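You operate a simulated robot arm through the tools that you are given. There is no shell and no other tool.

The job below is to be done with a simulated robot arm. You get a single attempt, and the scene is never put back.

TASK
Put the holed tub in the reject tray and roll the dented one true.
Fine: leave it on the block, rollers swung back.

Only the result counts: the job must be done as asked and must still hold three seconds after the hand-in. Knocking over, shifting, dropping, spilling or breaking anything else fails it.

THE ROBOT
A 6-joint arm with a fingered hand, fixed in place. Base frame: the origin is on the floor under the middle of its stand, x ahead of it, y to its left, z up; the work surface is at about z = 750. Lengths are in mm, angles in rad, forces in N, time in s.
It reaches about 1346 mm from its shoulder. Its first joint turns from -2.601 to 2.601 rad. Payload 3.5 kg.
The tool frame sits at the grasp point between the pads (the TCP): z along the fingers, y along the line on which they close. The tips reach 26 mm beyond it. The gripper opens to 132 mm; its body begins 73 mm behind the TCP. The gripper is a hand of 4 fingers: y runs from the thumb to the fingers, the wrist lies at [0, 0, -234] in the tool frame, and closing takes about 1.5 s.
Orientation is told as [roll, pitch, yaw] about the base's x, y, z axes, in that order, counted from this pose: with the fingers straight down and closing along the base's y, the tool's x points along the base's -x, its y along +y and its z along -z.

THE INTERFACE
- The arm moves only by the tool step_arm. Its argument "motion" is a list of rows, each a list of 3 entries, a list of its own where there are three numbers: the turn, a rotation vector about the tool's x, y, z in rad, then the shift along the tool's x, y, z in mm, then the opening, from 0 (shut) to 1 (fully open). In form: [[[ax, ay, az], [tx, ty, tz], grip], ...]. A call has 1 to 20 rows; each row shifts and turns the commanded pose from where the row before left it, along the tool's axes as they then stand. A row lasts 0.2 s, in which the tool goes at most 50 mm and 0.15 rad; a call with a longer step from one row to the next is refused whole, and so is a gripper value outside its range. Where a pose cannot be reached the arm comes as near as it can. A force on the tool above 40 N (or 10 N above the force at the start of the call, whichever is more), or a blocked arm, ends the call early, and 0.2 s more pass. The fingers move at their own pace (about 108 mm/s each) and stop on an object; they squeeze with about 29 N. The grip force told is the motor's: it shows also when the fingers shut on nothing. Time passes only in rows, and 0.2 s behind the last, so rows that do not move let the fingers close. The reply holds the time, the measured pose of the TCP, the force on the tool along the base axes, the opening and the grip force, in the units named above and with some noise, with the torque about the TCP (base axes, N m) and any sound that the robot's microphone picked up.
- Cameras (640 x 400 px; columns grow to the right, rows downward): "scene" is fixed at [220.6, -650.9, 1318.3]; the picture's right is [0.37, -0.93, 0.00], its down [-0.54, -0.21, -0.81] and it looks along [0.76, 0.30, -0.58] (base axes); focal length 362 px, centre (320, 200). "wrist" rides on the gripper at [68, 2, -97] in the tool frame; the picture's right is [-0.02, 1.00, 0.00], its down [-0.82, -0.02, -0.58] and it looks along [-0.58, -0.01, 0.82] (tool axes); focal length 270 px, centre (320, 200). There is no depth. A picture from a camera that has moved, and an enlarged one, comes with that camera's place and axes in the base frame and with its lens.
- camera(camera): a new picture of that camera. It takes no simulated time.
- move_column(by): slides the trunk up (or, below 0, down) by that many mm; the arm rides with it, the base frame stays. It gives what a move gives, with no picture.
- hand_shape(shape): the hand has 4 fingers and takes this shape, open, in about a second: jaw (thumb against the fingers, like two jaws); tri (thumb and two fingers); tip (a fingertip pinch); poke (one finger out to press); point (the index stretched); flat (the hand flat); cup (the hand cupped); fist (a fist). The gripper value then closes the fingers along that shape, each until it touches; the sizes above hold for jaw. It gives what a move gives, with no picture.
- close_up(camera, box): a new picture of the part [left, top, right, bottom] of that camera's present view, enlarged. It takes no simulated time.
- sign_off(): hands the job in; it is judged then, once.

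Places have to be worked out from the pictures, the camera data and where the tool is seen. Open the gripper and draw the arm clear of the work before you hand the job in, unless the task says otherwise.

The tools are called after ">>>" by a JSON object that holds its "fn" and its "kwargs". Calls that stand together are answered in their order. step_arm: Moves the arm, as the interface text tells. Its arguments: {"type":"object","properties":{"motion":{"type":"array"}},"required":["motion"]} The other tools are called the same way: move_column (by) moves the trunk up or down; hand_shape (shape) gives the hand a shape; camera (camera) takes a picture; close_up (camera, box) takes an enlarged picture of a part of a camera's view; sign_off () hands the job in.

At the start:

```text
time: 0.0
position: [757.4, -603.3, 1070.2]
orientation: [0.0, 0.002, 0.0]
wrist_force: [0.4, 0.1, 0.1]
torque: [0.0, 0.01, -0.05]
grip_width: 131.7
gripper_force: 0.0
shape: jaw
trunk travel left (down, up): [-969.0, 1.0]
```

scene: 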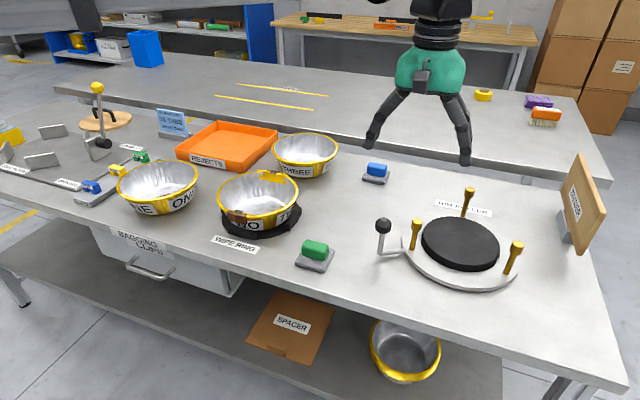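
wrist: 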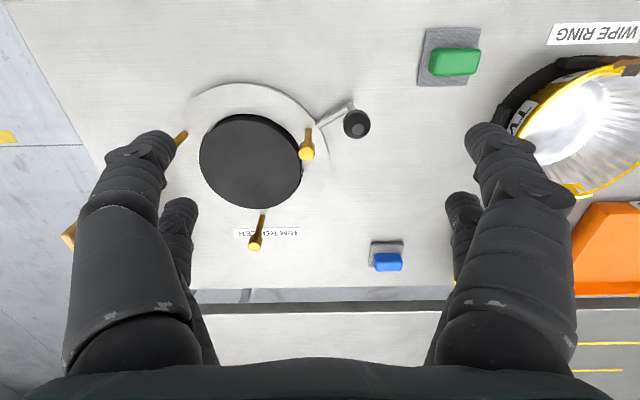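

I see three tubs (ONE, TWO, THREE), a rim roller, a reject tray and some signs. I will look closer at each part before moving.

>>> {"fn": "close_up", "kwargs": {"camera": "scene", "box": [100, 120, 220, 220]}}

>>> {"fn": "close_up", "kwargs": {"camera": "scene", "box": [200, 150, 320, 250]}}

>>> {"fn": "close_up", "kwargs": {"camera": "scene", "box": [250, 120, 350, 200]}}

>>> {"fn": "close_up", "kwargs": {"camera": "scene", "box": [360, 170, 540, 300]}}

>>> {"fn": "close_up", "kwargs": {"camera": "scene", "box": [540, 140, 620, 260]}}

>>> {"fn": "close_up", "kwargs": {"camera": "scene", "box": [0, 70, 200, 220]}}

>>> {"fn": "close_up", "kwargs": {"camera": "scene", "box": [230, 290, 460, 390]}}

>>> {"fn": "close_up", "kwargs": {"camera": "scene", "box": [140, 95, 220, 145]}}

```text
4.00 times, centred on (160, 170) of scene
camera zoom: at [220.6, -650.9, 1318.3], right [0.37, -0.93, 0.0], down [-0.54, -0.21, -0.81], along [0.76, 0.3, -0.58], focal length 1449 px, centre (960, 320)
```

zoom: 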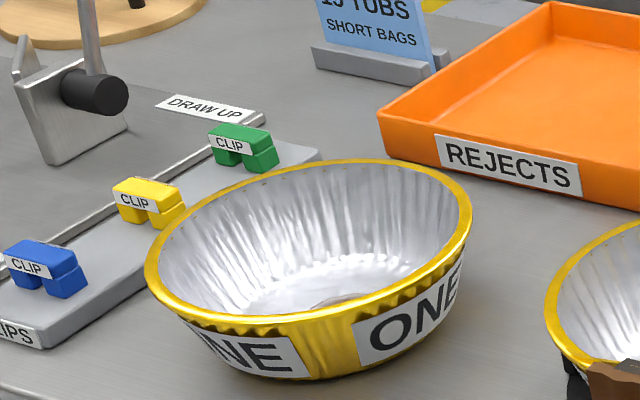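

```text
4.00 times, centred on (260, 200) of scene
camera zoom: at [220.6, -650.9, 1318.3], right [0.37, -0.93, 0.0], down [-0.54, -0.21, -0.81], along [0.76, 0.3, -0.58], focal length 1449 px, centre (560, 200)
```

zoom: 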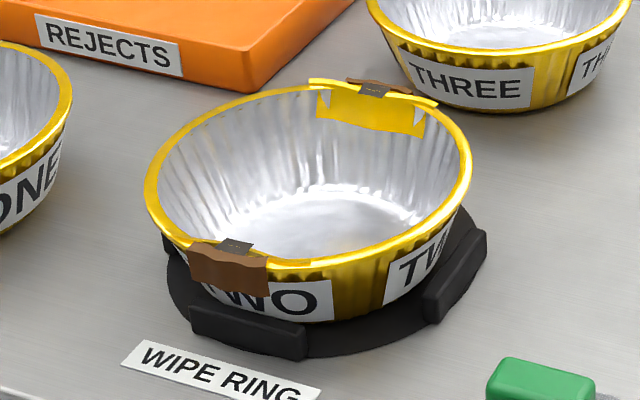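

```text
5.00 times, centred on (300, 160) of scene
camera zoom: at [220.6, -650.9, 1318.3], right [0.37, -0.93, 0.0], down [-0.54, -0.21, -0.81], along [0.76, 0.3, -0.58], focal length 1811 px, centre (420, 400)
```

zoom: 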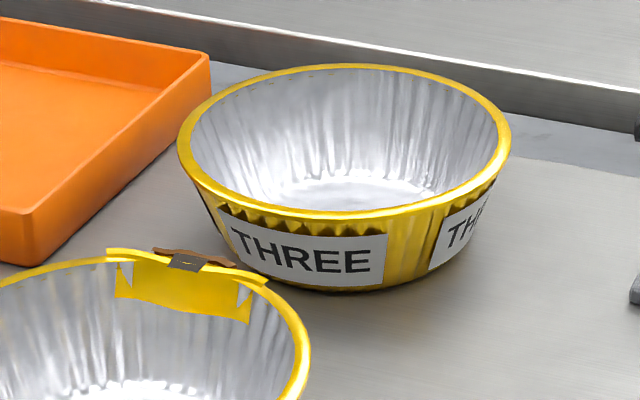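

```text
3.08 times, centred on (450, 235) of scene
camera zoom: at [220.6, -650.9, 1318.3], right [0.37, -0.93, 0.0], down [-0.54, -0.21, -0.81], along [0.76, 0.3, -0.58], focal length 1114 px, centre (-80, 92)
```

zoom: 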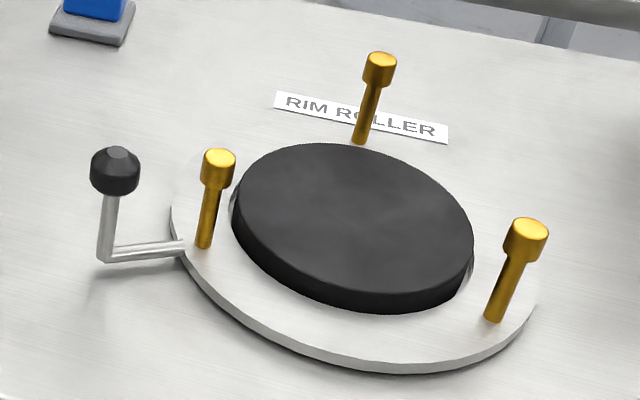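

```text
3.33 times, centred on (580, 200) of scene
camera zoom: at [220.6, -650.9, 1318.3], right [0.37, -0.93, 0.0], down [-0.54, -0.21, -0.81], along [0.76, 0.3, -0.58], focal length 1207 px, centre (-547, 200)
```

zoom: 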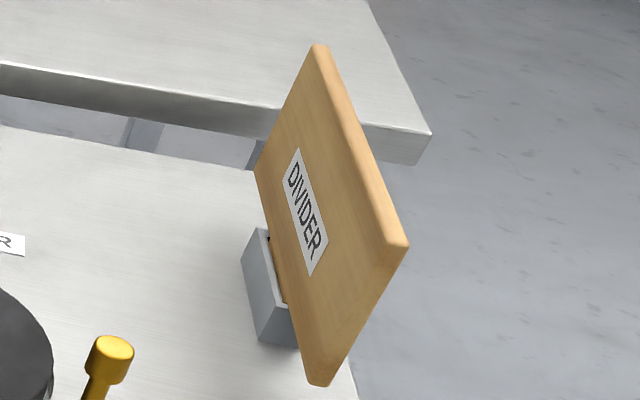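

```text
2.67 times, centred on (100, 145) of scene
camera zoom: at [220.6, -650.9, 1318.3], right [0.37, -0.93, 0.0], down [-0.54, -0.21, -0.81], along [0.76, 0.3, -0.58], focal length 966 px, centre (907, 347)
```

zoom: 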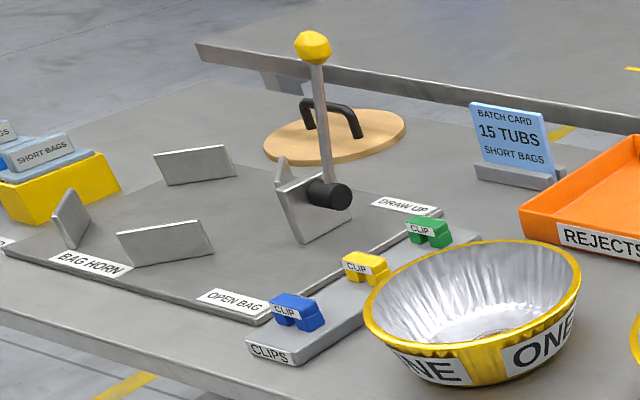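

```text
2.78 times, centred on (345, 340) of scene
camera zoom: at [220.6, -650.9, 1318.3], right [0.37, -0.93, 0.0], down [-0.54, -0.21, -0.81], along [0.76, 0.3, -0.58], focal length 1008 px, centre (250, -190)
```

zoom: 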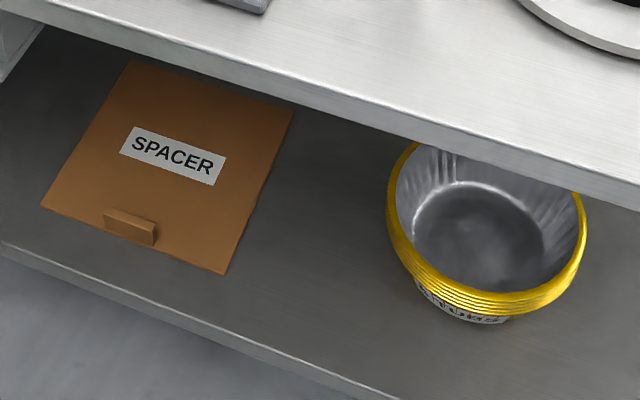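

```text
8.00 times, centred on (180, 120) of scene
camera zoom: at [220.6, -650.9, 1318.3], right [0.37, -0.93, 0.0], down [-0.54, -0.21, -0.81], along [0.76, 0.3, -0.58], focal length 2898 px, centre (1440, 840)
```

zoom: 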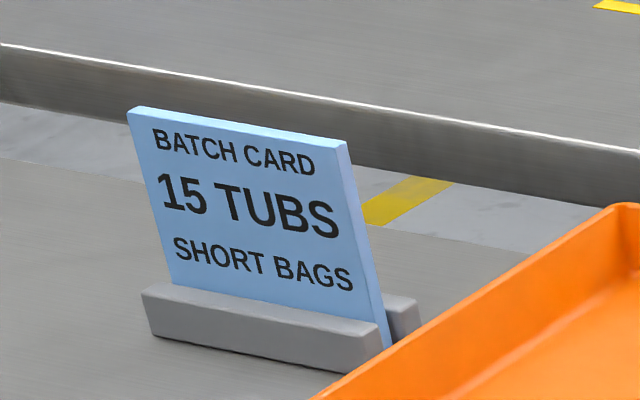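

The tubs are roughly at ONE (813, 52), TWO (814, -259), THREE (1110, -247), with the roller at about (876, -717). I will look closer at the roller with the wrist camera, then go and look into the tubs.

>>> {"fn": "close_up", "kwargs": {"camera": "wrist", "box": [160, 60, 400, 270]}}

>>> {"fn": "step_arm", "kwargs": {"motion": [[[0, 0, 0], [10, 45, 0], 1], [[0, 0, 0], [10, 45, 0], 1], [[0, 0, 0], [10, 45, 0], 1], [[0, 0, 0], [10, 45, 0], 1], [[0, 0, 0], [10, 45, 0], 1], [[0, 0, 0], [10, 45, 0], 1], [[0, 0, 0], [10, 45, 0], 1], [[0, 0, 0], [10, 30, 0], 1], [[0, 0, 0], [0, 0, 0], 1]]}}

>>> {"fn": "camera", "kwargs": {"camera": "wrist"}}

```text
1.90 times, centred on (280, 165) of wrist
camera zoom: at [690.5, -600.6, 1166.9], right [0.02, 1.0, 0.0], down [0.82, -0.02, 0.58], along [0.58, -0.01, -0.82], focal length 515 px, centre (396, 267)
```

zoom: 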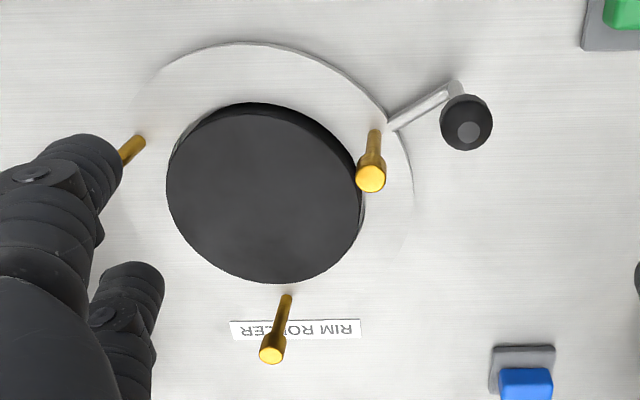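

```text
time: 2.0
position: [677.3, -254.7, 1069.2]
orientation: [0.001, 0.0, 0.001]
wrist_force: [-0.3, 0.7, 0.7]
torque: [0.0, 0.02, -0.01]
grip_width: 131.9
gripper_force: 0.0
shape: jaw
trunk travel left (down, up): [-969.0, 1.0]
```

```text
taken
camera wrist: at [609.8, -252.9, 1167.0], right [0.02, 1.0, 0.0], down [0.82, -0.02, 0.58], along [0.58, -0.01, -0.82], focal length 270 px, centre (320, 200)
```

wrist: 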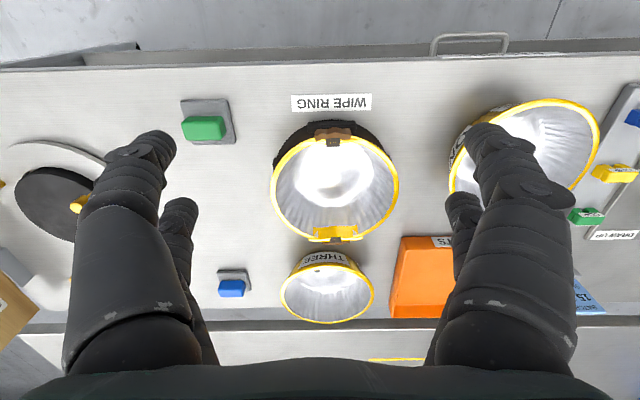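

>>> {"fn": "close_up", "kwargs": {"camera": "wrist", "box": [250, 100, 420, 250]}}

>>> {"fn": "close_up", "kwargs": {"camera": "wrist", "box": [270, 230, 390, 330]}}

>>> {"fn": "step_arm", "kwargs": {"motion": [[[0, 0, 0], [0, 45, 0], 1], [[0, 0, 0], [0, 45, 0], 1], [[0, 0, 0], [0, 45, 0], 1], [[0, 0, 0], [0, 45, 0], 1], [[0, 0, 0], [0, 45, 0], 1], [[0, 0, 0], [0, 45, 0], 1], [[0, 0, 0], [0, 40, 0], 1], [[0, 0, 0], [0, 0, 0], 1]]}}

>>> {"fn": "camera", "kwargs": {"camera": "wrist"}}

>>> {"fn": "camera", "kwargs": {"camera": "scene"}}

```text
2.67 times, centred on (335, 175) of wrist
camera zoom: at [609.8, -252.9, 1167.0], right [0.02, 1.0, 0.0], down [0.82, -0.02, 0.58], along [0.58, -0.01, -0.82], focal length 721 px, centre (280, 267)
```

zoom: 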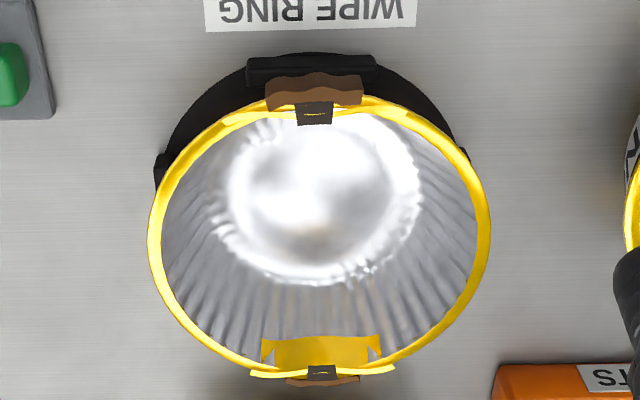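

```text
4.00 times, centred on (330, 280) of wrist
camera zoom: at [609.8, -252.9, 1167.0], right [0.02, 1.0, 0.0], down [0.82, -0.02, 0.58], along [0.58, -0.01, -0.82], focal length 1081 px, centre (280, -120)
```

zoom: 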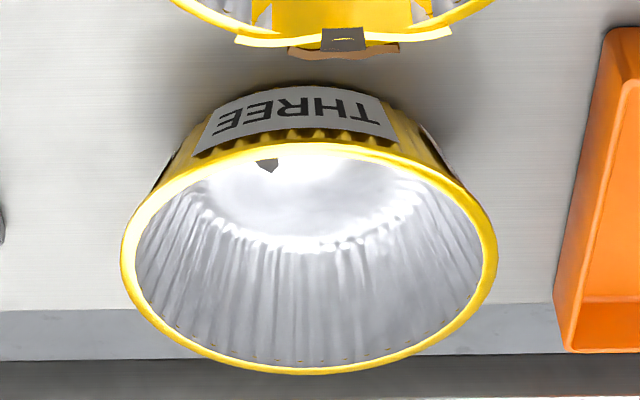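

```text
time: 3.8
position: [678.1, 53.3, 1070.3]
orientation: [0.0, 0.001, 0.0]
wrist_force: [-0.7, 0.0, -0.5]
torque: [0.01, 0.01, -0.03]
grip_width: 131.7
gripper_force: 0.0
shape: jaw
out of reach, approached as far as the arm can: row 7
trunk travel left (down, up): [-969.0, 1.0]
```

```text
taken
camera wrist: at [610.1, 56.4, 1166.9], right [0.02, 1.0, 0.0], down [0.82, -0.02, 0.58], along [0.58, -0.01, -0.82], focal length 270 px, centre (320, 200)
```

wrist: 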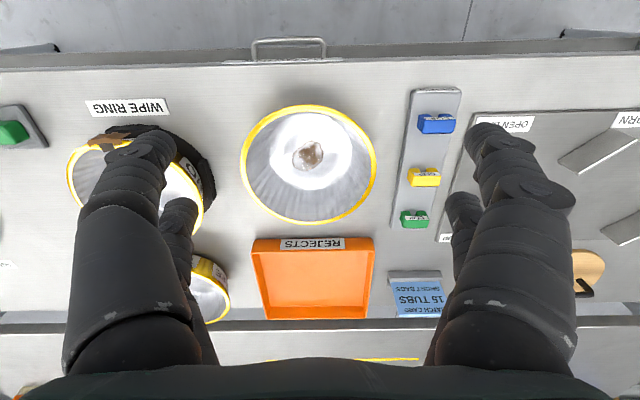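

```text
taken
```

scene: 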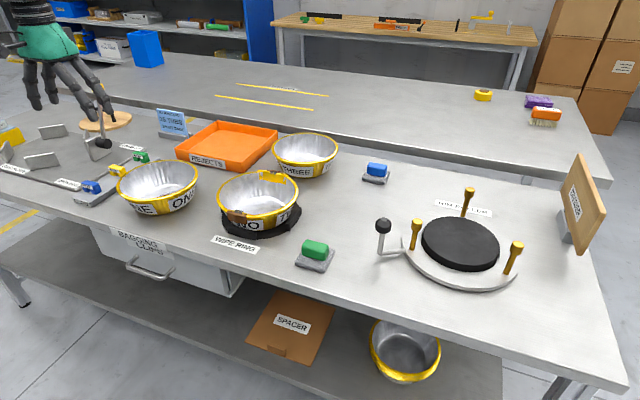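

>>> {"fn": "close_up", "kwargs": {"camera": "wrist", "box": [230, 90, 390, 230]}}

>>> {"fn": "close_up", "kwargs": {"camera": "wrist", "box": [60, 120, 240, 330]}}

>>> {"fn": "close_up", "kwargs": {"camera": "wrist", "box": [380, 70, 640, 330]}}

```text
2.86 times, centred on (310, 160) of wrist
camera zoom: at [610.1, 56.4, 1166.9], right [0.02, 1.0, 0.0], down [0.82, -0.02, 0.58], along [0.58, -0.01, -0.82], focal length 772 px, centre (349, 314)
```

zoom: 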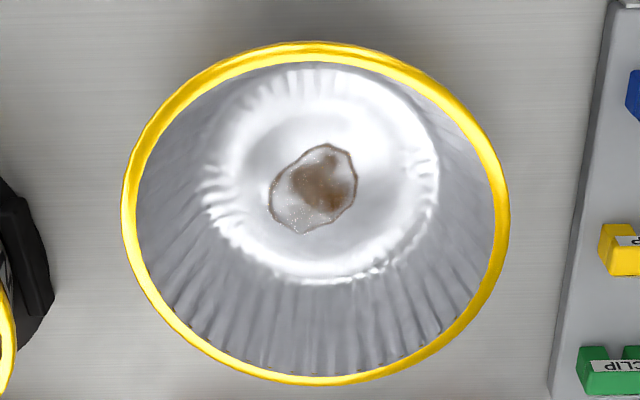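

```text
1.90 times, centred on (150, 225) of wrist
camera zoom: at [610.1, 56.4, 1166.9], right [0.02, 1.0, 0.0], down [0.82, -0.02, 0.58], along [0.58, -0.01, -0.82], focal length 515 px, centre (644, 152)
```

zoom: 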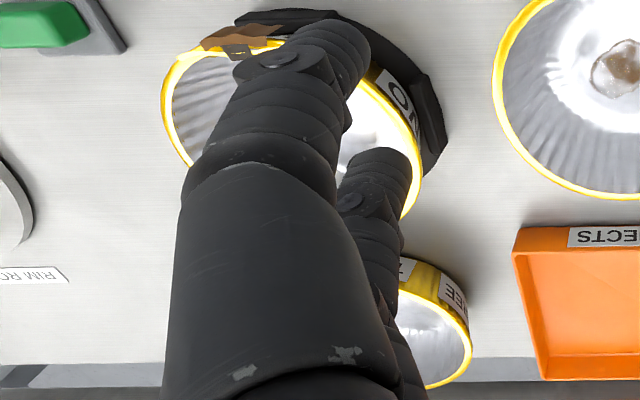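

```text
1.54 times, centred on (510, 200) of wrist
camera zoom: at [610.1, 56.4, 1166.9], right [0.02, 1.0, 0.0], down [0.82, -0.02, 0.58], along [0.58, -0.01, -0.82], focal length 416 px, centre (28, 200)
```

zoom: 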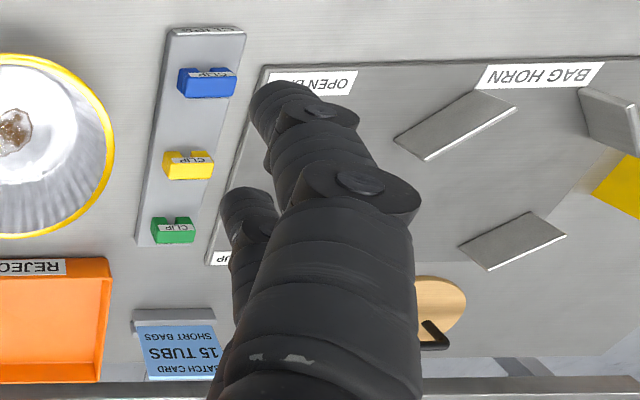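

ONE has a stain on its bottom, not obviously a hole; THREE shows a dark notch near its base. I will go back and look at THREE and TWO from right above.

>>> {"fn": "step_arm", "kwargs": {"motion": [[[0, 0, 0], [-25, -40, 0], 1], [[0, 0, 0], [-25, -40, 0], 1], [[0, 0, 0], [-25, -40, 0], 1], [[0, 0, 0], [-25, -40, 0], 1], [[0, 0, 0], [-25, -40, 0], 1], [[0, 0, 0], [-25, -40, 0], 1], [[0, 0, 0], [-25, -40, 0], 1], [[0, 0, 0], [-30, -20, 0], 1], [[0, 0, 0], [0, 0, 0], 1]]}}

>>> {"fn": "camera", "kwargs": {"camera": "wrist"}}

>>> {"fn": "close_up", "kwargs": {"camera": "wrist", "box": [240, 120, 400, 260]}}

```text
time: 5.8
position: [883.6, -250.1, 1070.3]
orientation: [0.0, 0.0, 0.003]
wrist_force: [0.7, -0.1, -0.8]
torque: [0.01, 0.0, 0.01]
grip_width: 131.8
gripper_force: 0.0
shape: jaw
trunk travel left (down, up): [-969.0, 1.0]
```

```text
taken
camera wrist: at [814.8, -247.1, 1166.9], right [0.02, 1.0, 0.0], down [0.82, -0.02, 0.58], along [0.58, -0.01, -0.82], focal length 270 px, centre (320, 200)
```

wrist: 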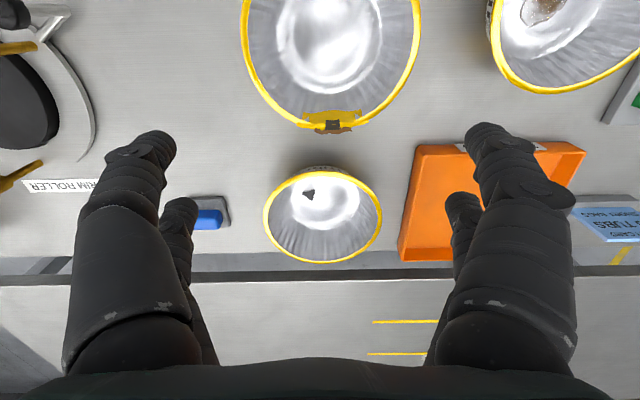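

```text
2.86 times, centred on (320, 190) of wrist
camera zoom: at [814.8, -247.1, 1166.9], right [0.02, 1.0, 0.0], down [0.82, -0.02, 0.58], along [0.58, -0.01, -0.82], focal length 772 px, centre (320, 229)
```

zoom: 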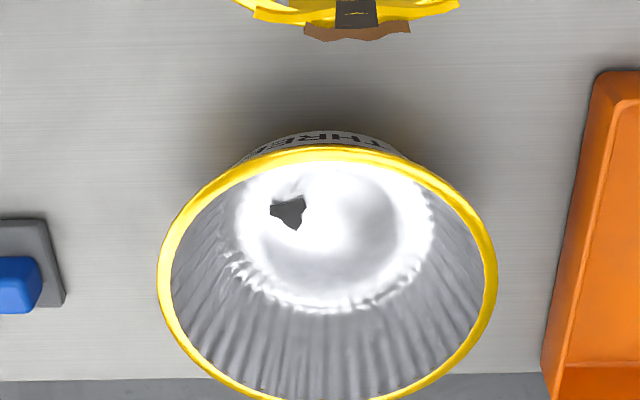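

THREE has a ragged hole in its base, so it is the reject. TWO shows a folded rim plus brown patches; I will tilt the hand so that the camera looks straight down at TWO and compare it with ONE.

>>> {"fn": "step_arm", "kwargs": {"motion": [[[0, 0.12, 0], [35, -5, 0], 1], [[0, 0.12, 0], [35, -5, 0], 1], [[0, 0.13, 0], [0, 0, 0], 1], [[0, 0.13, 0], [0, 0, 0], 1], [[0, 0.12, 0], [0, 0, 0], 1], [[0, 0, 0], [0, 0, 0], 1]]}}

>>> {"fn": "camera", "kwargs": {"camera": "wrist"}}

>>> {"fn": "close_up", "kwargs": {"camera": "wrist", "box": [240, 120, 400, 280]}}

```text
time: 7.2
position: [812.3, -261.6, 1095.2]
orientation: [-0.011, 0.463, 0.001]
wrist_force: [0.0, 0.4, 0.2]
torque: [-0.05, 0.04, 0.02]
grip_width: 132.0
gripper_force: 0.1
shape: jaw
out of reach, approached as far as the arm can: row 3, 4, 5
trunk travel left (down, up): [-969.0, 1.0]
```

```text
taken
camera wrist: at [794.8, -258.4, 1212.1], right [0.02, 1.0, -0.02], down [0.99, -0.01, 0.15], along [0.15, -0.02, -0.99], focal length 270 px, centre (320, 200)
```

wrist: 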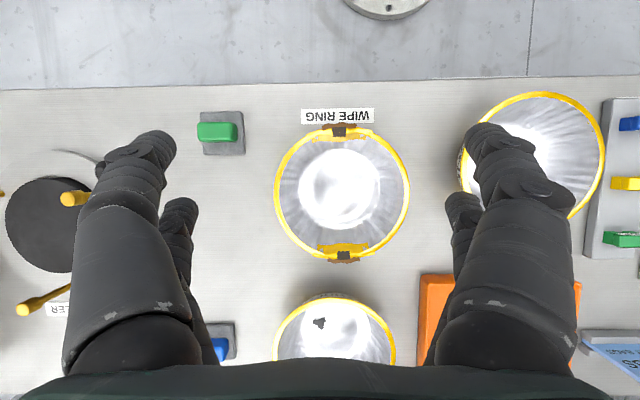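

```text
2.50 times, centred on (320, 200) of wrist
camera zoom: at [794.8, -258.4, 1212.1], right [0.02, 1.0, -0.02], down [0.99, -0.01, 0.15], along [0.15, -0.02, -0.99], focal length 676 px, centre (320, 200)
```

zoom: 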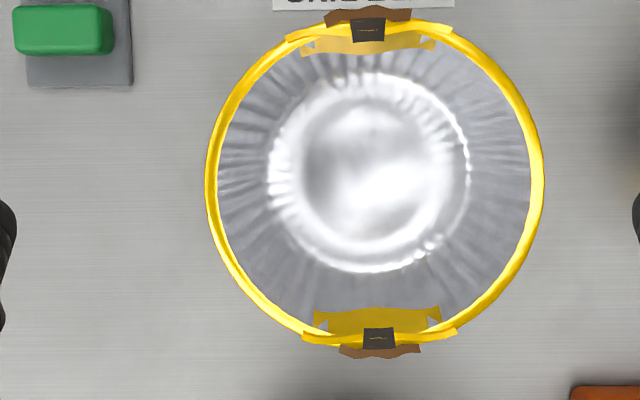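

>>> {"fn": "close_up", "kwargs": {"camera": "scene", "box": [220, 200, 260, 230]}}

>>> {"fn": "close_up", "kwargs": {"camera": "scene", "box": [250, 160, 310, 200]}}

>>> {"fn": "close_up", "kwargs": {"camera": "wrist", "box": [310, 115, 370, 155]}}

>>> {"fn": "close_up", "kwargs": {"camera": "wrist", "box": [310, 230, 370, 270]}}

>>> {"fn": "close_up", "kwargs": {"camera": "scene", "box": [110, 155, 210, 225]}}

>>> {"fn": "close_up", "kwargs": {"camera": "wrist", "box": [440, 80, 620, 230]}}

```text
13.33 times, centred on (240, 215) of scene
camera zoom: at [220.6, -650.9, 1318.3], right [0.37, -0.93, 0.0], down [-0.54, -0.21, -0.81], along [0.76, 0.3, -0.58], focal length 4830 px, centre (1387, 0)
```

zoom: 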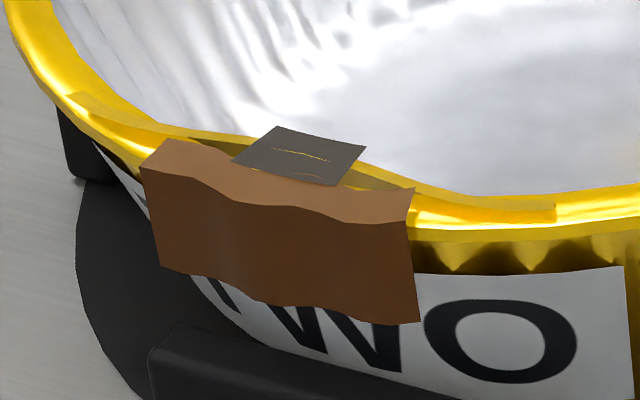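

```text
10.00 times, centred on (280, 180) of scene
camera zoom: at [220.6, -650.9, 1318.3], right [0.37, -0.93, 0.0], down [-0.54, -0.21, -0.81], along [0.76, 0.3, -0.58], focal length 3622 px, centre (720, 400)
```

zoom: 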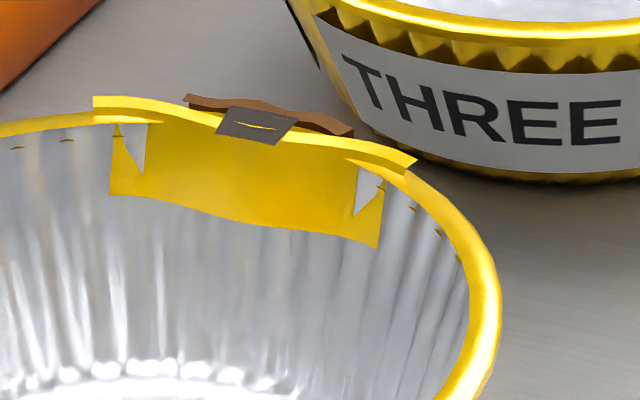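

```text
10.00 times, centred on (340, 135) of wrist
camera zoom: at [794.8, -258.4, 1212.1], right [0.02, 1.0, -0.02], down [0.99, -0.01, 0.15], along [0.15, -0.02, -0.99], focal length 2703 px, centre (120, 850)
```

zoom: 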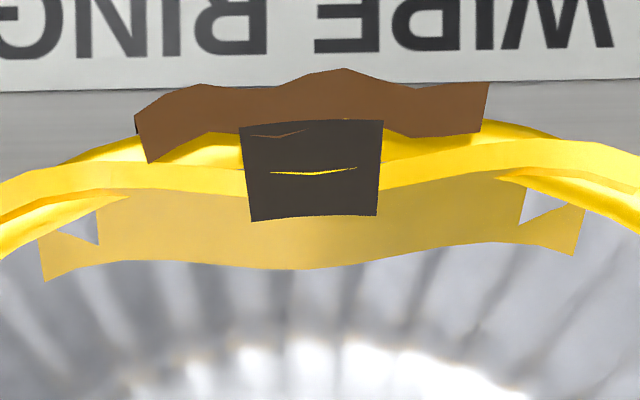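

```text
10.00 times, centred on (340, 250) of wrist
camera zoom: at [794.8, -258.4, 1212.1], right [0.02, 1.0, -0.02], down [0.99, -0.01, 0.15], along [0.15, -0.02, -0.99], focal length 2703 px, centre (120, -300)
```

zoom: 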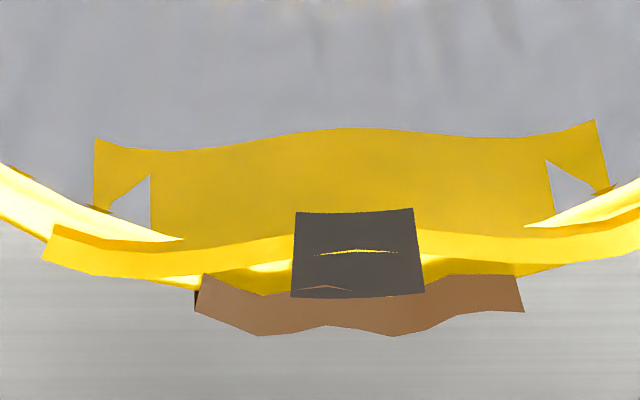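

```text
5.71 times, centred on (160, 190) of scene
camera zoom: at [220.6, -650.9, 1318.3], right [0.37, -0.93, 0.0], down [-0.54, -0.21, -0.81], along [0.76, 0.3, -0.58], focal length 2070 px, centre (1234, 257)
```

zoom: 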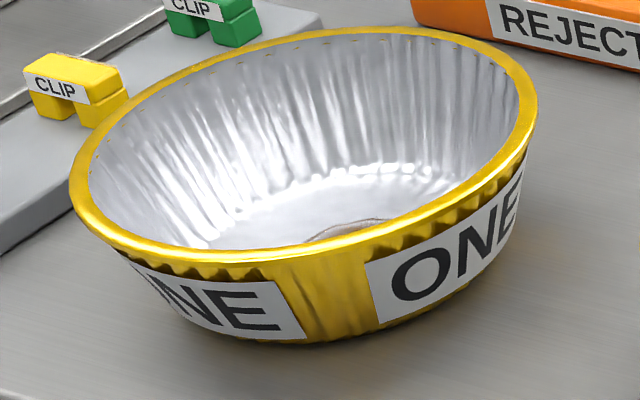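

```text
2.67 times, centred on (530, 155) of wrist
camera zoom: at [794.8, -258.4, 1212.1], right [0.02, 1.0, -0.02], down [0.99, -0.01, 0.15], along [0.15, -0.02, -0.99], focal length 721 px, centre (-240, 320)
```

zoom: 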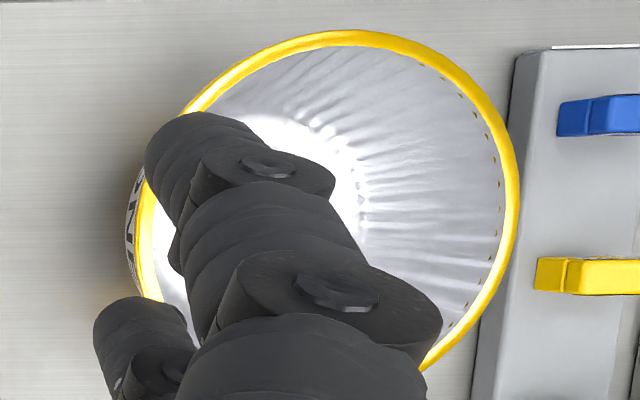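

All rims triangulate to about z = 808 with diameter near 205: TWO at about (853, -232), THREE at about (1117, -248), ONE at about (813, 38). TWO has two dented flats on its rim, THREE has the hole. I level the hand again and look at the reject tray.

>>> {"fn": "step_arm", "kwargs": {"motion": [[[0, -0.12, 0], [0, 0, 0], 1], [[0, -0.12, 0], [0, 0, 0], 1], [[0, -0.13, 0], [0, 0, 0], 1], [[0, -0.13, 0], [0, 0, 0], 1], [[0, -0.12, 0], [0, 0, 0], 1], [[0, 0, 0], [-20, 45, 0], 1], [[0, 0, 0], [-20, 45, 0], 1], [[0, 0, 0], [-20, 45, 0], 1], [[0, 0, 0], [-20, 45, 0], 1], [[0, 0, 0], [0, 45, 0], 1], [[0, 0, 0], [0, 45, 0], 1], [[0, 0, 0], [0, 20, 0], 1], [[0, 0, 0], [0, 0, 0], 1]]}}

>>> {"fn": "camera", "kwargs": {"camera": "wrist"}}

>>> {"fn": "close_up", "kwargs": {"camera": "wrist", "box": [220, 100, 420, 300]}}

```text
time: 10.0
position: [889.1, 31.3, 1073.1]
orientation: [-0.01, -0.157, 0.006]
wrist_force: [-0.3, -1.4, -0.1]
torque: [0.01, -0.02, 0.01]
grip_width: 131.9
gripper_force: 0.1
shape: jaw
out of reach, approached as far as the arm can: row 1, 2, 3, 8, 9
trunk travel left (down, up): [-969.0, 1.0]
```

```text
taken
camera wrist: at [807.7, 33.9, 1158.0], right [0.02, 1.0, -0.01], down [0.72, -0.01, 0.7], along [0.7, -0.02, -0.72], focal length 270 px, centre (320, 200)
```

wrist: 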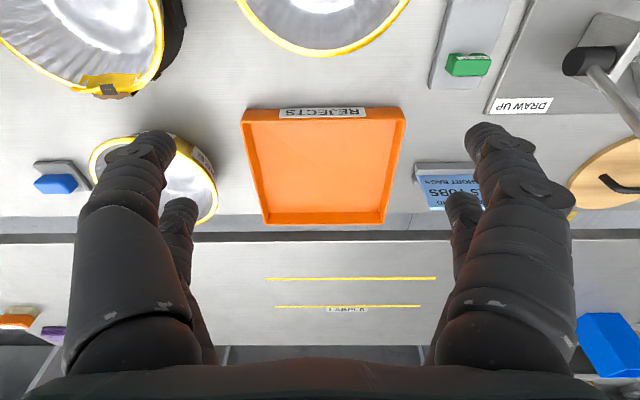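

```text
2.00 times, centred on (320, 200) of wrist
camera zoom: at [807.7, 33.9, 1158.0], right [0.02, 1.0, -0.01], down [0.72, -0.01, 0.7], along [0.7, -0.02, -0.72], focal length 541 px, centre (320, 200)
```

zoom: 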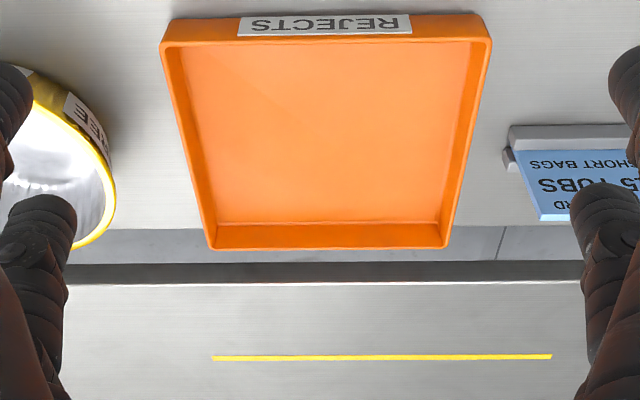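

The tray spans roughly x 1002–1234, y -90–151 with its rim near z = 789. I check the hand's fingers in the scene view before grasping.

>>> {"fn": "close_up", "kwargs": {"camera": "scene", "box": [0, 0, 160, 130]}}

>>> {"fn": "close_up", "kwargs": {"camera": "wrist", "box": [60, 110, 240, 260]}}

>>> {"fn": "camera", "kwargs": {"camera": "scene"}}

```text
3.08 times, centred on (80, 65) of scene
camera zoom: at [220.6, -650.9, 1318.3], right [0.37, -0.93, 0.0], down [-0.54, -0.21, -0.81], along [0.76, 0.3, -0.58], focal length 1114 px, centre (1058, 615)
```

zoom: 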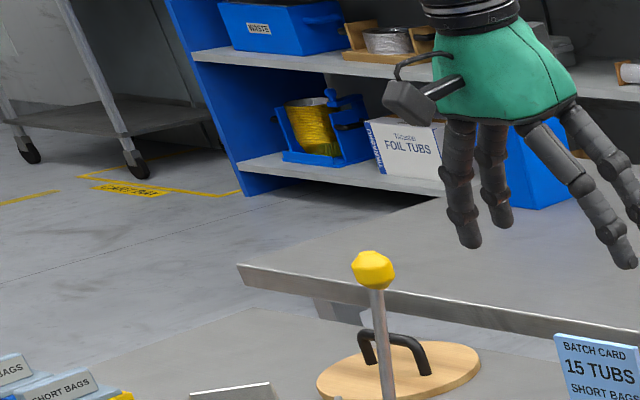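

```text
2.67 times, centred on (150, 185) of wrist
camera zoom: at [807.7, 33.9, 1158.0], right [0.02, 1.0, -0.01], down [0.72, -0.01, 0.7], along [0.7, -0.02, -0.72], focal length 721 px, centre (773, 240)
```

zoom: 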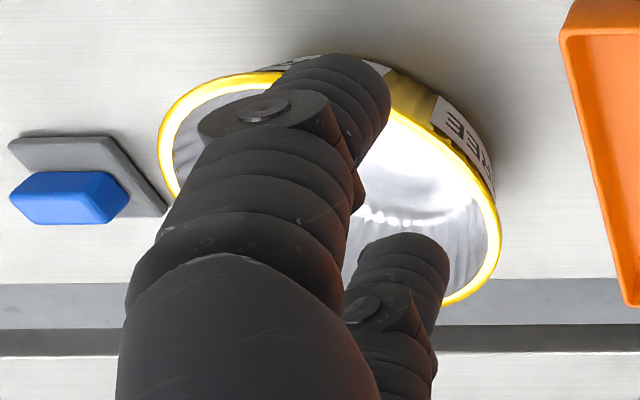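

```text
taken
```

scene: 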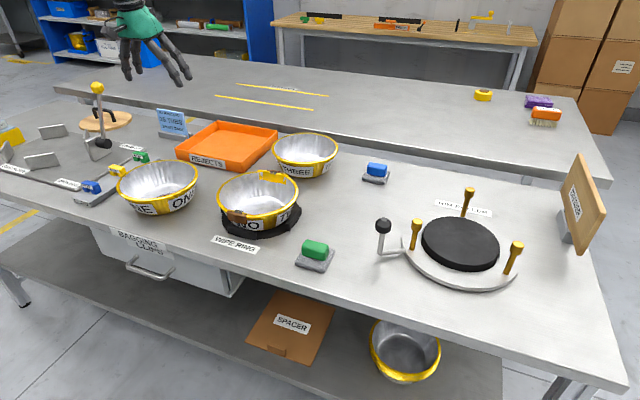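

The hand has two digits per side. I plan to pinch THREE's wall at its -y side with the hand tilted about 0.4 rad along the wall slope. First I level the pitch and move above that spot at height.

>>> {"fn": "step_arm", "kwargs": {"motion": [[[0, 0.08, 0], [0, 0, 0], 1], [[0, 0.077, 0], [0, 0, 0], 1], [[0, 0, 0], [-23, -38, 0], 1], [[0, 0, 0], [-23, -38, 0], 1], [[0, 0, 0], [-23, -38, 0], 1], [[0, 0, 0], [-23, -38, 0], 1], [[0, 0, 0], [-23, -38, 0], 1], [[0, 0, 0], [-23, -38, 0], 1], [[0, 0, 0], [-23, -38, 0], 1], [[0, 0, 0], [-23, -38, 0], 1], [[0, 0, 0], [-23, -38, 0], 1], [[0, 0, 0], [-21, -36, 0], 1], [[-0.13, 0, 0], [0, 0, 0], 1], [[-0.13, 0, 0], [0, 0, 0], 1], [[-0.14, 0, 0], [0, 0, 0], 1], [[0, 0, 0], [0, 0, 0], 0.6]]}}

>>> {"fn": "camera", "kwargs": {"camera": "wrist"}}

>>> {"fn": "camera", "kwargs": {"camera": "scene"}}

```text
time: 13.4
position: [1079.9, -330.3, 1086.4]
orientation: [0.389, -0.002, 0.005]
wrist_force: [0.3, -0.3, -0.8]
torque: [-0.01, -0.01, -0.01]
grip_width: 80.0
gripper_force: 0.1
shape: jaw
out of reach, approached as far as the arm can: row 11, 12, 13, 14, 15
trunk travel left (down, up): [-969.0, 1.0]
```

```text
taken
camera wrist: at [1011.6, -366.0, 1177.7], right [0.02, 0.92, 0.38], down [0.82, -0.24, 0.53], along [0.58, 0.3, -0.76], focal length 270 px, centre (320, 200)
```

wrist: 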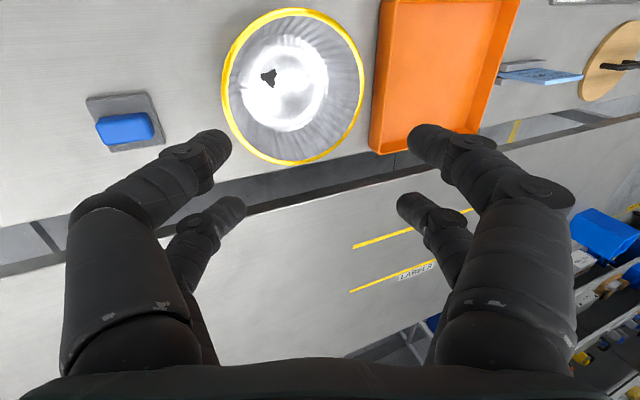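

```text
taken
```

scene: 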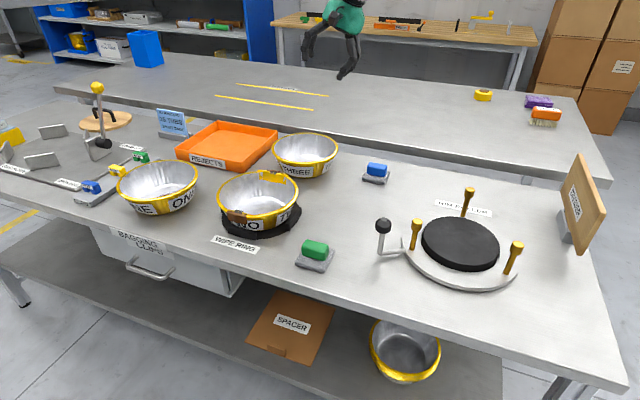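

The arm is reach-limited here because the trunk is fully up (shoulder seems to be around z = 1800). I lower the trunk in stages, lifting the arm between, so it can reach down at x of about 1117.

>>> {"fn": "move_column", "kwargs": {"by": -130}}

>>> {"fn": "step_arm", "kwargs": {"motion": [[[0, 0, 0], [10, 15, -35], 0.6], [[0, 0, 0], [10, 15, -35], 0.6], [[0, 0, 0], [0, 18, -42], 0.6], [[0, 0, 0], [0, 18, -42], 0.6], [[0, 0, 0], [0, 18, -42], 0.6], [[0, 0, 0], [0, 0, 0], 0.6]]}}

```text
time: 15.0
position: [1079.8, -332.6, 957.7]
orientation: [0.389, -0.001, 0.005]
wrist_force: [-0.4, -0.1, -0.2]
torque: [-0.02, 0.01, 0.0]
grip_width: 79.8
gripper_force: 0.0
shape: jaw
trunk travel left (down, up): [-839.0, 131.0]
```

```text
time: 16.4
position: [1063.4, -330.9, 957.9]
orientation: [0.389, -0.004, 0.005]
wrist_force: [-0.6, 0.6, -0.2]
torque: [-0.01, 0.0, 0.04]
grip_width: 79.9
gripper_force: 0.0
shape: jaw
out of reach, approached as far as the arm can: row 1, 2, 3, 4, 5
trunk travel left (down, up): [-839.0, 131.0]
```

Interesting: in every case so far the wrist ended at z = 1304 minus the trunk drop, as if the arm itself had an upper limit in height. I test whether the arm can move down by itself.

>>> {"fn": "step_arm", "kwargs": {"motion": [[[0, 0, 0], [0, -12, 28], 0.6], [[0, 0, 0], [0, 0, 0], 0.6]]}}

```text
time: 17.0
position: [1065.1, -330.1, 957.4]
orientation: [0.389, -0.003, 0.006]
wrist_force: [0.0, 0.4, -0.6]
torque: [0.01, -0.02, -0.03]
grip_width: 79.6
gripper_force: 0.0
shape: jaw
out of reach, approached as far as the arm can: row 1
trunk travel left (down, up): [-839.0, 131.0]
```

The arm's wrist height is fixed to the trunk, so height comes only from the column (and from tilting). Wrist reach is about 1112 mm horizontally, so the -y side of THREE is too far; I'll instead grip THREE at its -x side with the hand yawed 90°. First I untilt and back off to above (1000, -250).

>>> {"fn": "step_arm", "kwargs": {"motion": [[[0.13, 0, 0], [0, -30, 0], 0.6], [[0.13, 0, 0], [0, -30, 0], 0.6], [[0.129, 0, 0], [0, -30, 0], 0.6], [[0, 0, 0], [16, 42, 0], 0.6], [[0, 0, 0], [16, 42, 0], 0.6], [[0, 0, 0], [16, 42, 0], 0.6], [[0, 0, 0], [16, 42, 0], 0.6], [[0, 0, 0.14], [0, 0, 0], 0.6], [[0, 0, 0.14], [0, 0, 0], 0.6], [[0, 0, 0.14], [0, 0, 0], 0.6], [[0, 0, 0.14], [0, 0, 0], 0.6], [[0, 0, 0], [0, 0, 0], 0.6]]}}

```text
time: 19.6
position: [1001.5, -249.0, 940.0]
orientation: [0.001, -0.002, -0.557]
wrist_force: [0.1, 0.1, -0.3]
torque: [0.01, -0.01, 0.0]
grip_width: 79.6
gripper_force: 0.0
shape: jaw
out of reach, approached as far as the arm can: row 2
trunk travel left (down, up): [-839.0, 131.0]
```

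The model holds: TCP is at (1001, -249, 940) with yaw -0.557. I finish the 90° yaw and look.

>>> {"fn": "step_arm", "kwargs": {"motion": [[[0, 0, 0.145], [0, 0, 0], 0.6], [[0, 0, 0.145], [0, 0, 0], 0.6], [[0, 0, 0.145], [0, 0, 0], 0.6], [[0, 0, 0.145], [0, 0, 0], 0.6], [[0, 0, 0.145], [0, 0, 0], 0.6], [[0, 0, 0.145], [0, 0, 0], 0.6], [[0, 0, 0.145], [0, 0, 0], 0.6], [[0, 0, 0], [0, 0, 0], 0.6]]}}

>>> {"fn": "camera", "kwargs": {"camera": "wrist"}}

>>> {"fn": "camera", "kwargs": {"camera": "scene"}}

```text
time: 21.4
position: [1000.1, -250.5, 940.0]
orientation: [0.001, 0.0, -1.574]
wrist_force: [-0.3, 0.1, 0.8]
torque: [-0.04, -0.02, -0.01]
grip_width: 79.3
gripper_force: 0.1
shape: jaw
trunk travel left (down, up): [-839.0, 131.0]
```

```text
taken
camera wrist: at [1002.9, -180.3, 1036.9], right [1.0, -0.03, 0.0], down [-0.02, -0.82, 0.58], along [-0.01, -0.58, -0.82], focal length 270 px, centre (320, 200)
```

wrist: 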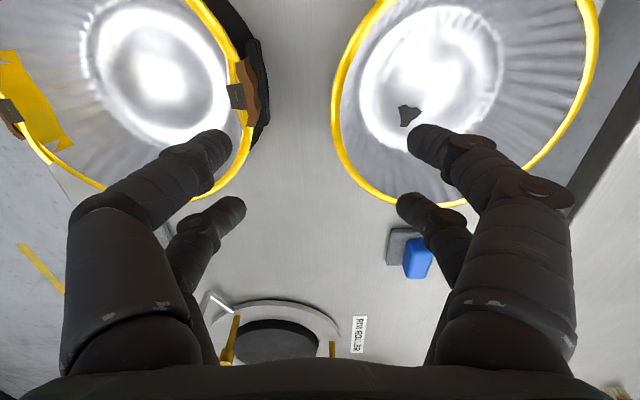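

```text
taken
```

scene: 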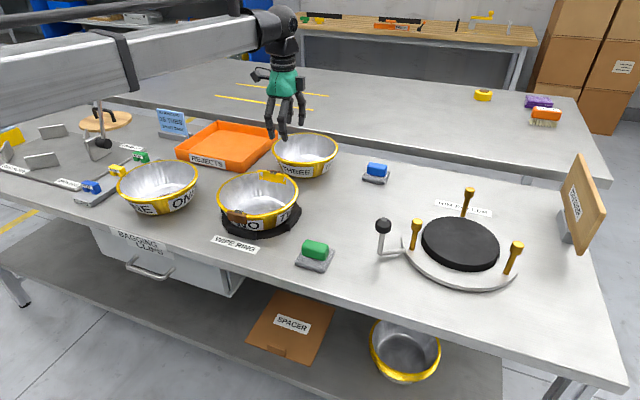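

The wrist view puts THREE's near rim edge at about x = 1012, y = -250. I move back to x = 924 and tilt about the wrist so that the fingers line up with the wall at x = 1015.

>>> {"fn": "step_arm", "kwargs": {"motion": [[[0, 0, 0], [0, -38, 0], 0.55], [[0, 0, 0], [0, -38, 0], 0.55], [[-0.133, 0, 0], [0, 30.4, 0], 0.55], [[-0.133, 0, 0], [0, 30.4, 0], 0.55], [[-0.134, 0, 0], [0, 30.4, 0], 0.55], [[0, 0, 0], [0, 0, 0], 0.55]]}}

>>> {"fn": "camera", "kwargs": {"camera": "wrist"}}

```text
time: 22.8
position: [1015.6, -250.7, 958.6]
orientation: [0.402, 0.0, -1.57]
wrist_force: [0.3, -0.2, -0.4]
torque: [0.0, 0.01, -0.01]
grip_width: 73.1
gripper_force: 0.0
shape: jaw
out of reach, approached as far as the arm can: row 2, 5
trunk travel left (down, up): [-839.0, 131.0]
```

```text
taken
camera wrist: at [979.9, -180.2, 1048.6], right [0.92, -0.03, 0.39], down [-0.25, -0.82, 0.52], along [0.31, -0.58, -0.76], focal length 270 px, centre (320, 200)
```

wrist: 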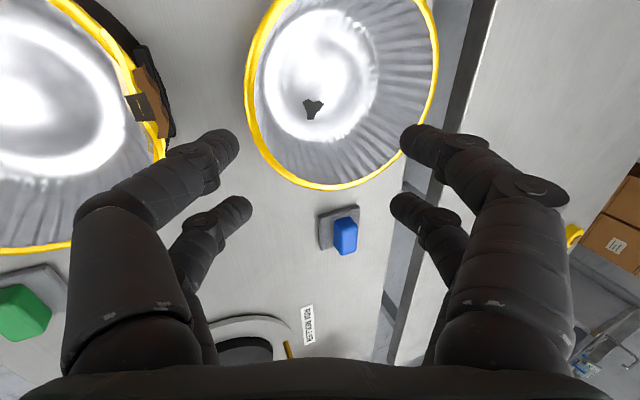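

The pose is as planned: (1015.6, -250.7, 958.6), tilt 0.40. I lower the trunk 100 mm and check the straddle of the rim.

>>> {"fn": "move_column", "kwargs": {"by": -100}}

>>> {"fn": "camera", "kwargs": {"camera": "wrist"}}

>>> {"fn": "close_up", "kwargs": {"camera": "scene", "box": [210, 80, 370, 210]}}

```text
time: 24.1
position: [1015.5, -249.7, 858.3]
orientation: [0.402, -0.001, -1.57]
wrist_force: [-0.6, 0.1, 0.2]
torque: [-0.01, -0.01, 0.01]
grip_width: 73.1
gripper_force: 0.0
shape: jaw
trunk travel left (down, up): [-739.0, 231.0]
```

```text
taken
camera wrist: at [979.7, -180.1, 948.6], right [0.92, -0.03, 0.39], down [-0.24, -0.82, 0.52], along [0.31, -0.58, -0.76], focal length 270 px, centre (320, 200)
```

wrist: 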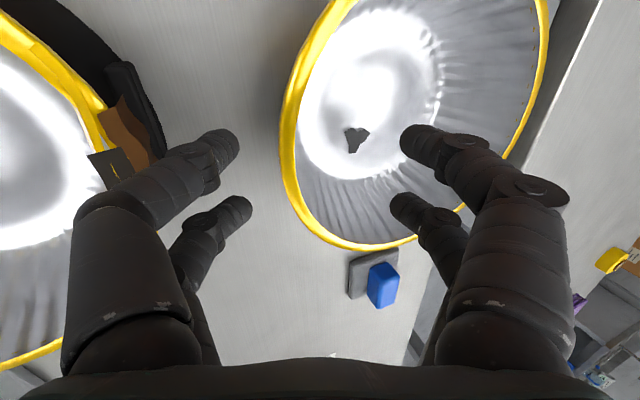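

```text
3.08 times, centred on (290, 145) of scene
camera zoom: at [220.6, -650.9, 1318.3], right [0.37, -0.93, 0.0], down [-0.54, -0.21, -0.81], along [0.76, 0.3, -0.58], focal length 1114 px, centre (412, 369)
```

zoom: 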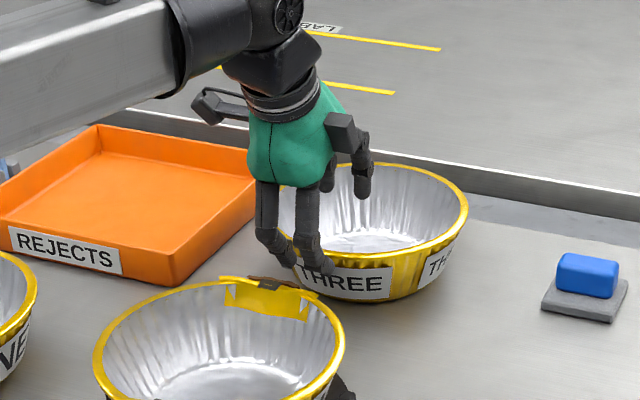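

The fingers straddle the rim line as intended, with TWO clear of the outer digits. I lower another 35 mm and check again.

>>> {"fn": "move_column", "kwargs": {"by": -35}}

>>> {"fn": "camera", "kwargs": {"camera": "wrist"}}

>>> {"fn": "close_up", "kwargs": {"camera": "scene", "box": [230, 110, 350, 200]}}

```text
time: 24.9
position: [1015.7, -249.5, 823.6]
orientation: [0.401, -0.001, -1.571]
wrist_force: [0.2, -0.3, 0.3]
torque: [-0.03, 0.0, -0.01]
grip_width: 72.9
gripper_force: 0.0
shape: jaw
trunk travel left (down, up): [-704.0, 266.0]
```

```text
taken
camera wrist: at [979.6, -180.1, 913.5], right [0.92, -0.03, 0.39], down [-0.24, -0.82, 0.52], along [0.31, -0.58, -0.76], focal length 270 px, centre (320, 200)
```

wrist: 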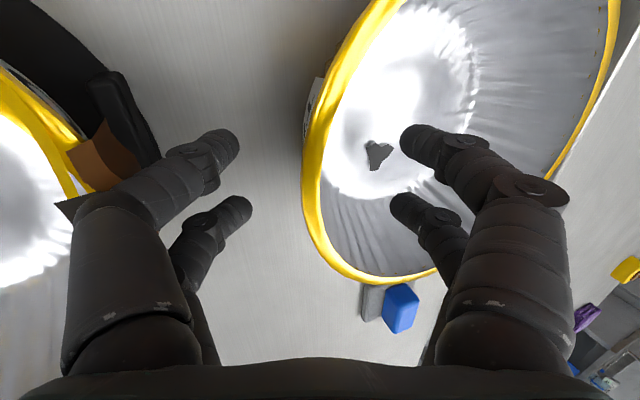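

```text
4.44 times, centred on (290, 155) of scene
camera zoom: at [220.6, -650.9, 1318.3], right [0.37, -0.93, 0.0], down [-0.54, -0.21, -0.81], along [0.76, 0.3, -0.58], focal length 1610 px, centre (453, 400)
```

zoom: 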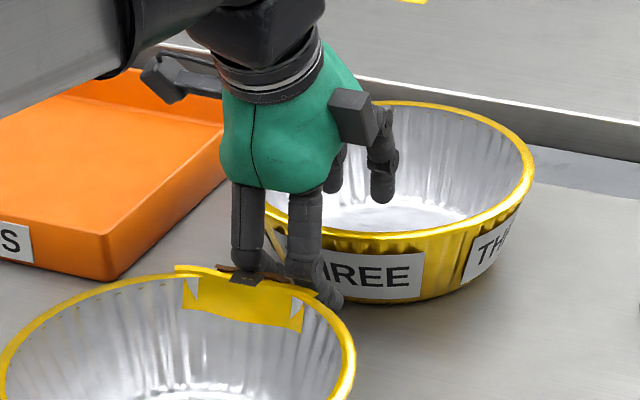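

The rim sits centred between the digits. I lower a final 16 mm so that the tips reach about 25 mm below the rim, then check clearance.

>>> {"fn": "move_column", "kwargs": {"by": -16}}

>>> {"fn": "camera", "kwargs": {"camera": "wrist"}}

```text
time: 25.5
position: [1015.2, -249.5, 807.9]
orientation: [0.402, 0.0, -1.573]
wrist_force: [-0.3, -0.1, -1.3]
torque: [0.0, 0.04, -0.03]
grip_width: 72.7
gripper_force: 0.1
shape: jaw
trunk travel left (down, up): [-688.0, 282.0]
```

```text
taken
camera wrist: at [979.1, -180.2, 897.1], right [0.92, -0.02, 0.39], down [-0.24, -0.82, 0.52], along [0.31, -0.58, -0.76], focal length 270 px, centre (320, 200)
```

wrist: 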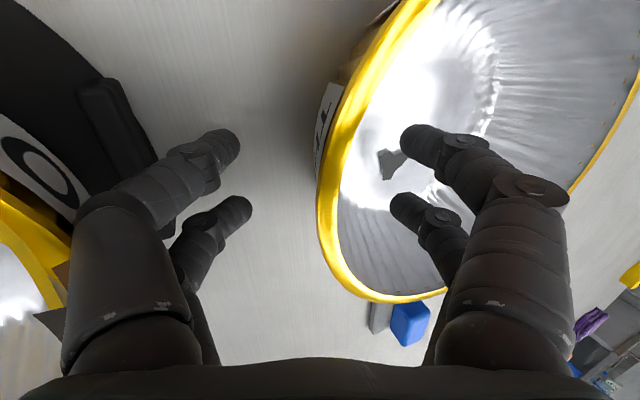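

The rim passes right through the TCP. I close in stages to see at what opening the fingers touch.

>>> {"fn": "step_arm", "kwargs": {"motion": [[[0, 0, 0], [0, 0, 0], 0.3], [[0, 0, 0], [0, 0, 0], 0.2], [[0, 0, 0], [0, 0, 0], 0.15], [[0, 0, 0], [0, 0, 0], 0.1], [[0, 0, 0], [0, 0, 0], 0.1]]}}

>>> {"fn": "camera", "kwargs": {"camera": "wrist"}}

```text
time: 26.7
position: [1016.9, -251.1, 807.5]
orientation: [0.401, 0.001, -1.572]
wrist_force: [-0.1, 1.2, 0.4]
torque: [-0.02, -0.03, -0.02]
grip_width: 13.6
gripper_force: 0.1
shape: jaw
trunk travel left (down, up): [-688.0, 282.0]
```

```text
taken
camera wrist: at [979.7, -180.1, 897.5], right [0.92, -0.03, 0.39], down [-0.24, -0.82, 0.52], along [0.31, -0.58, -0.76], focal length 270 px, centre (320, 200)
```

wrist: 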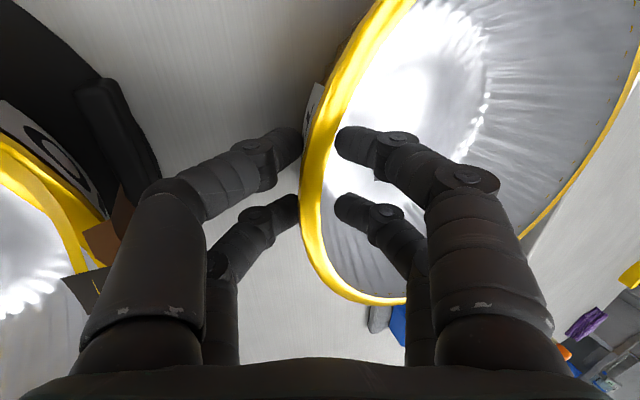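

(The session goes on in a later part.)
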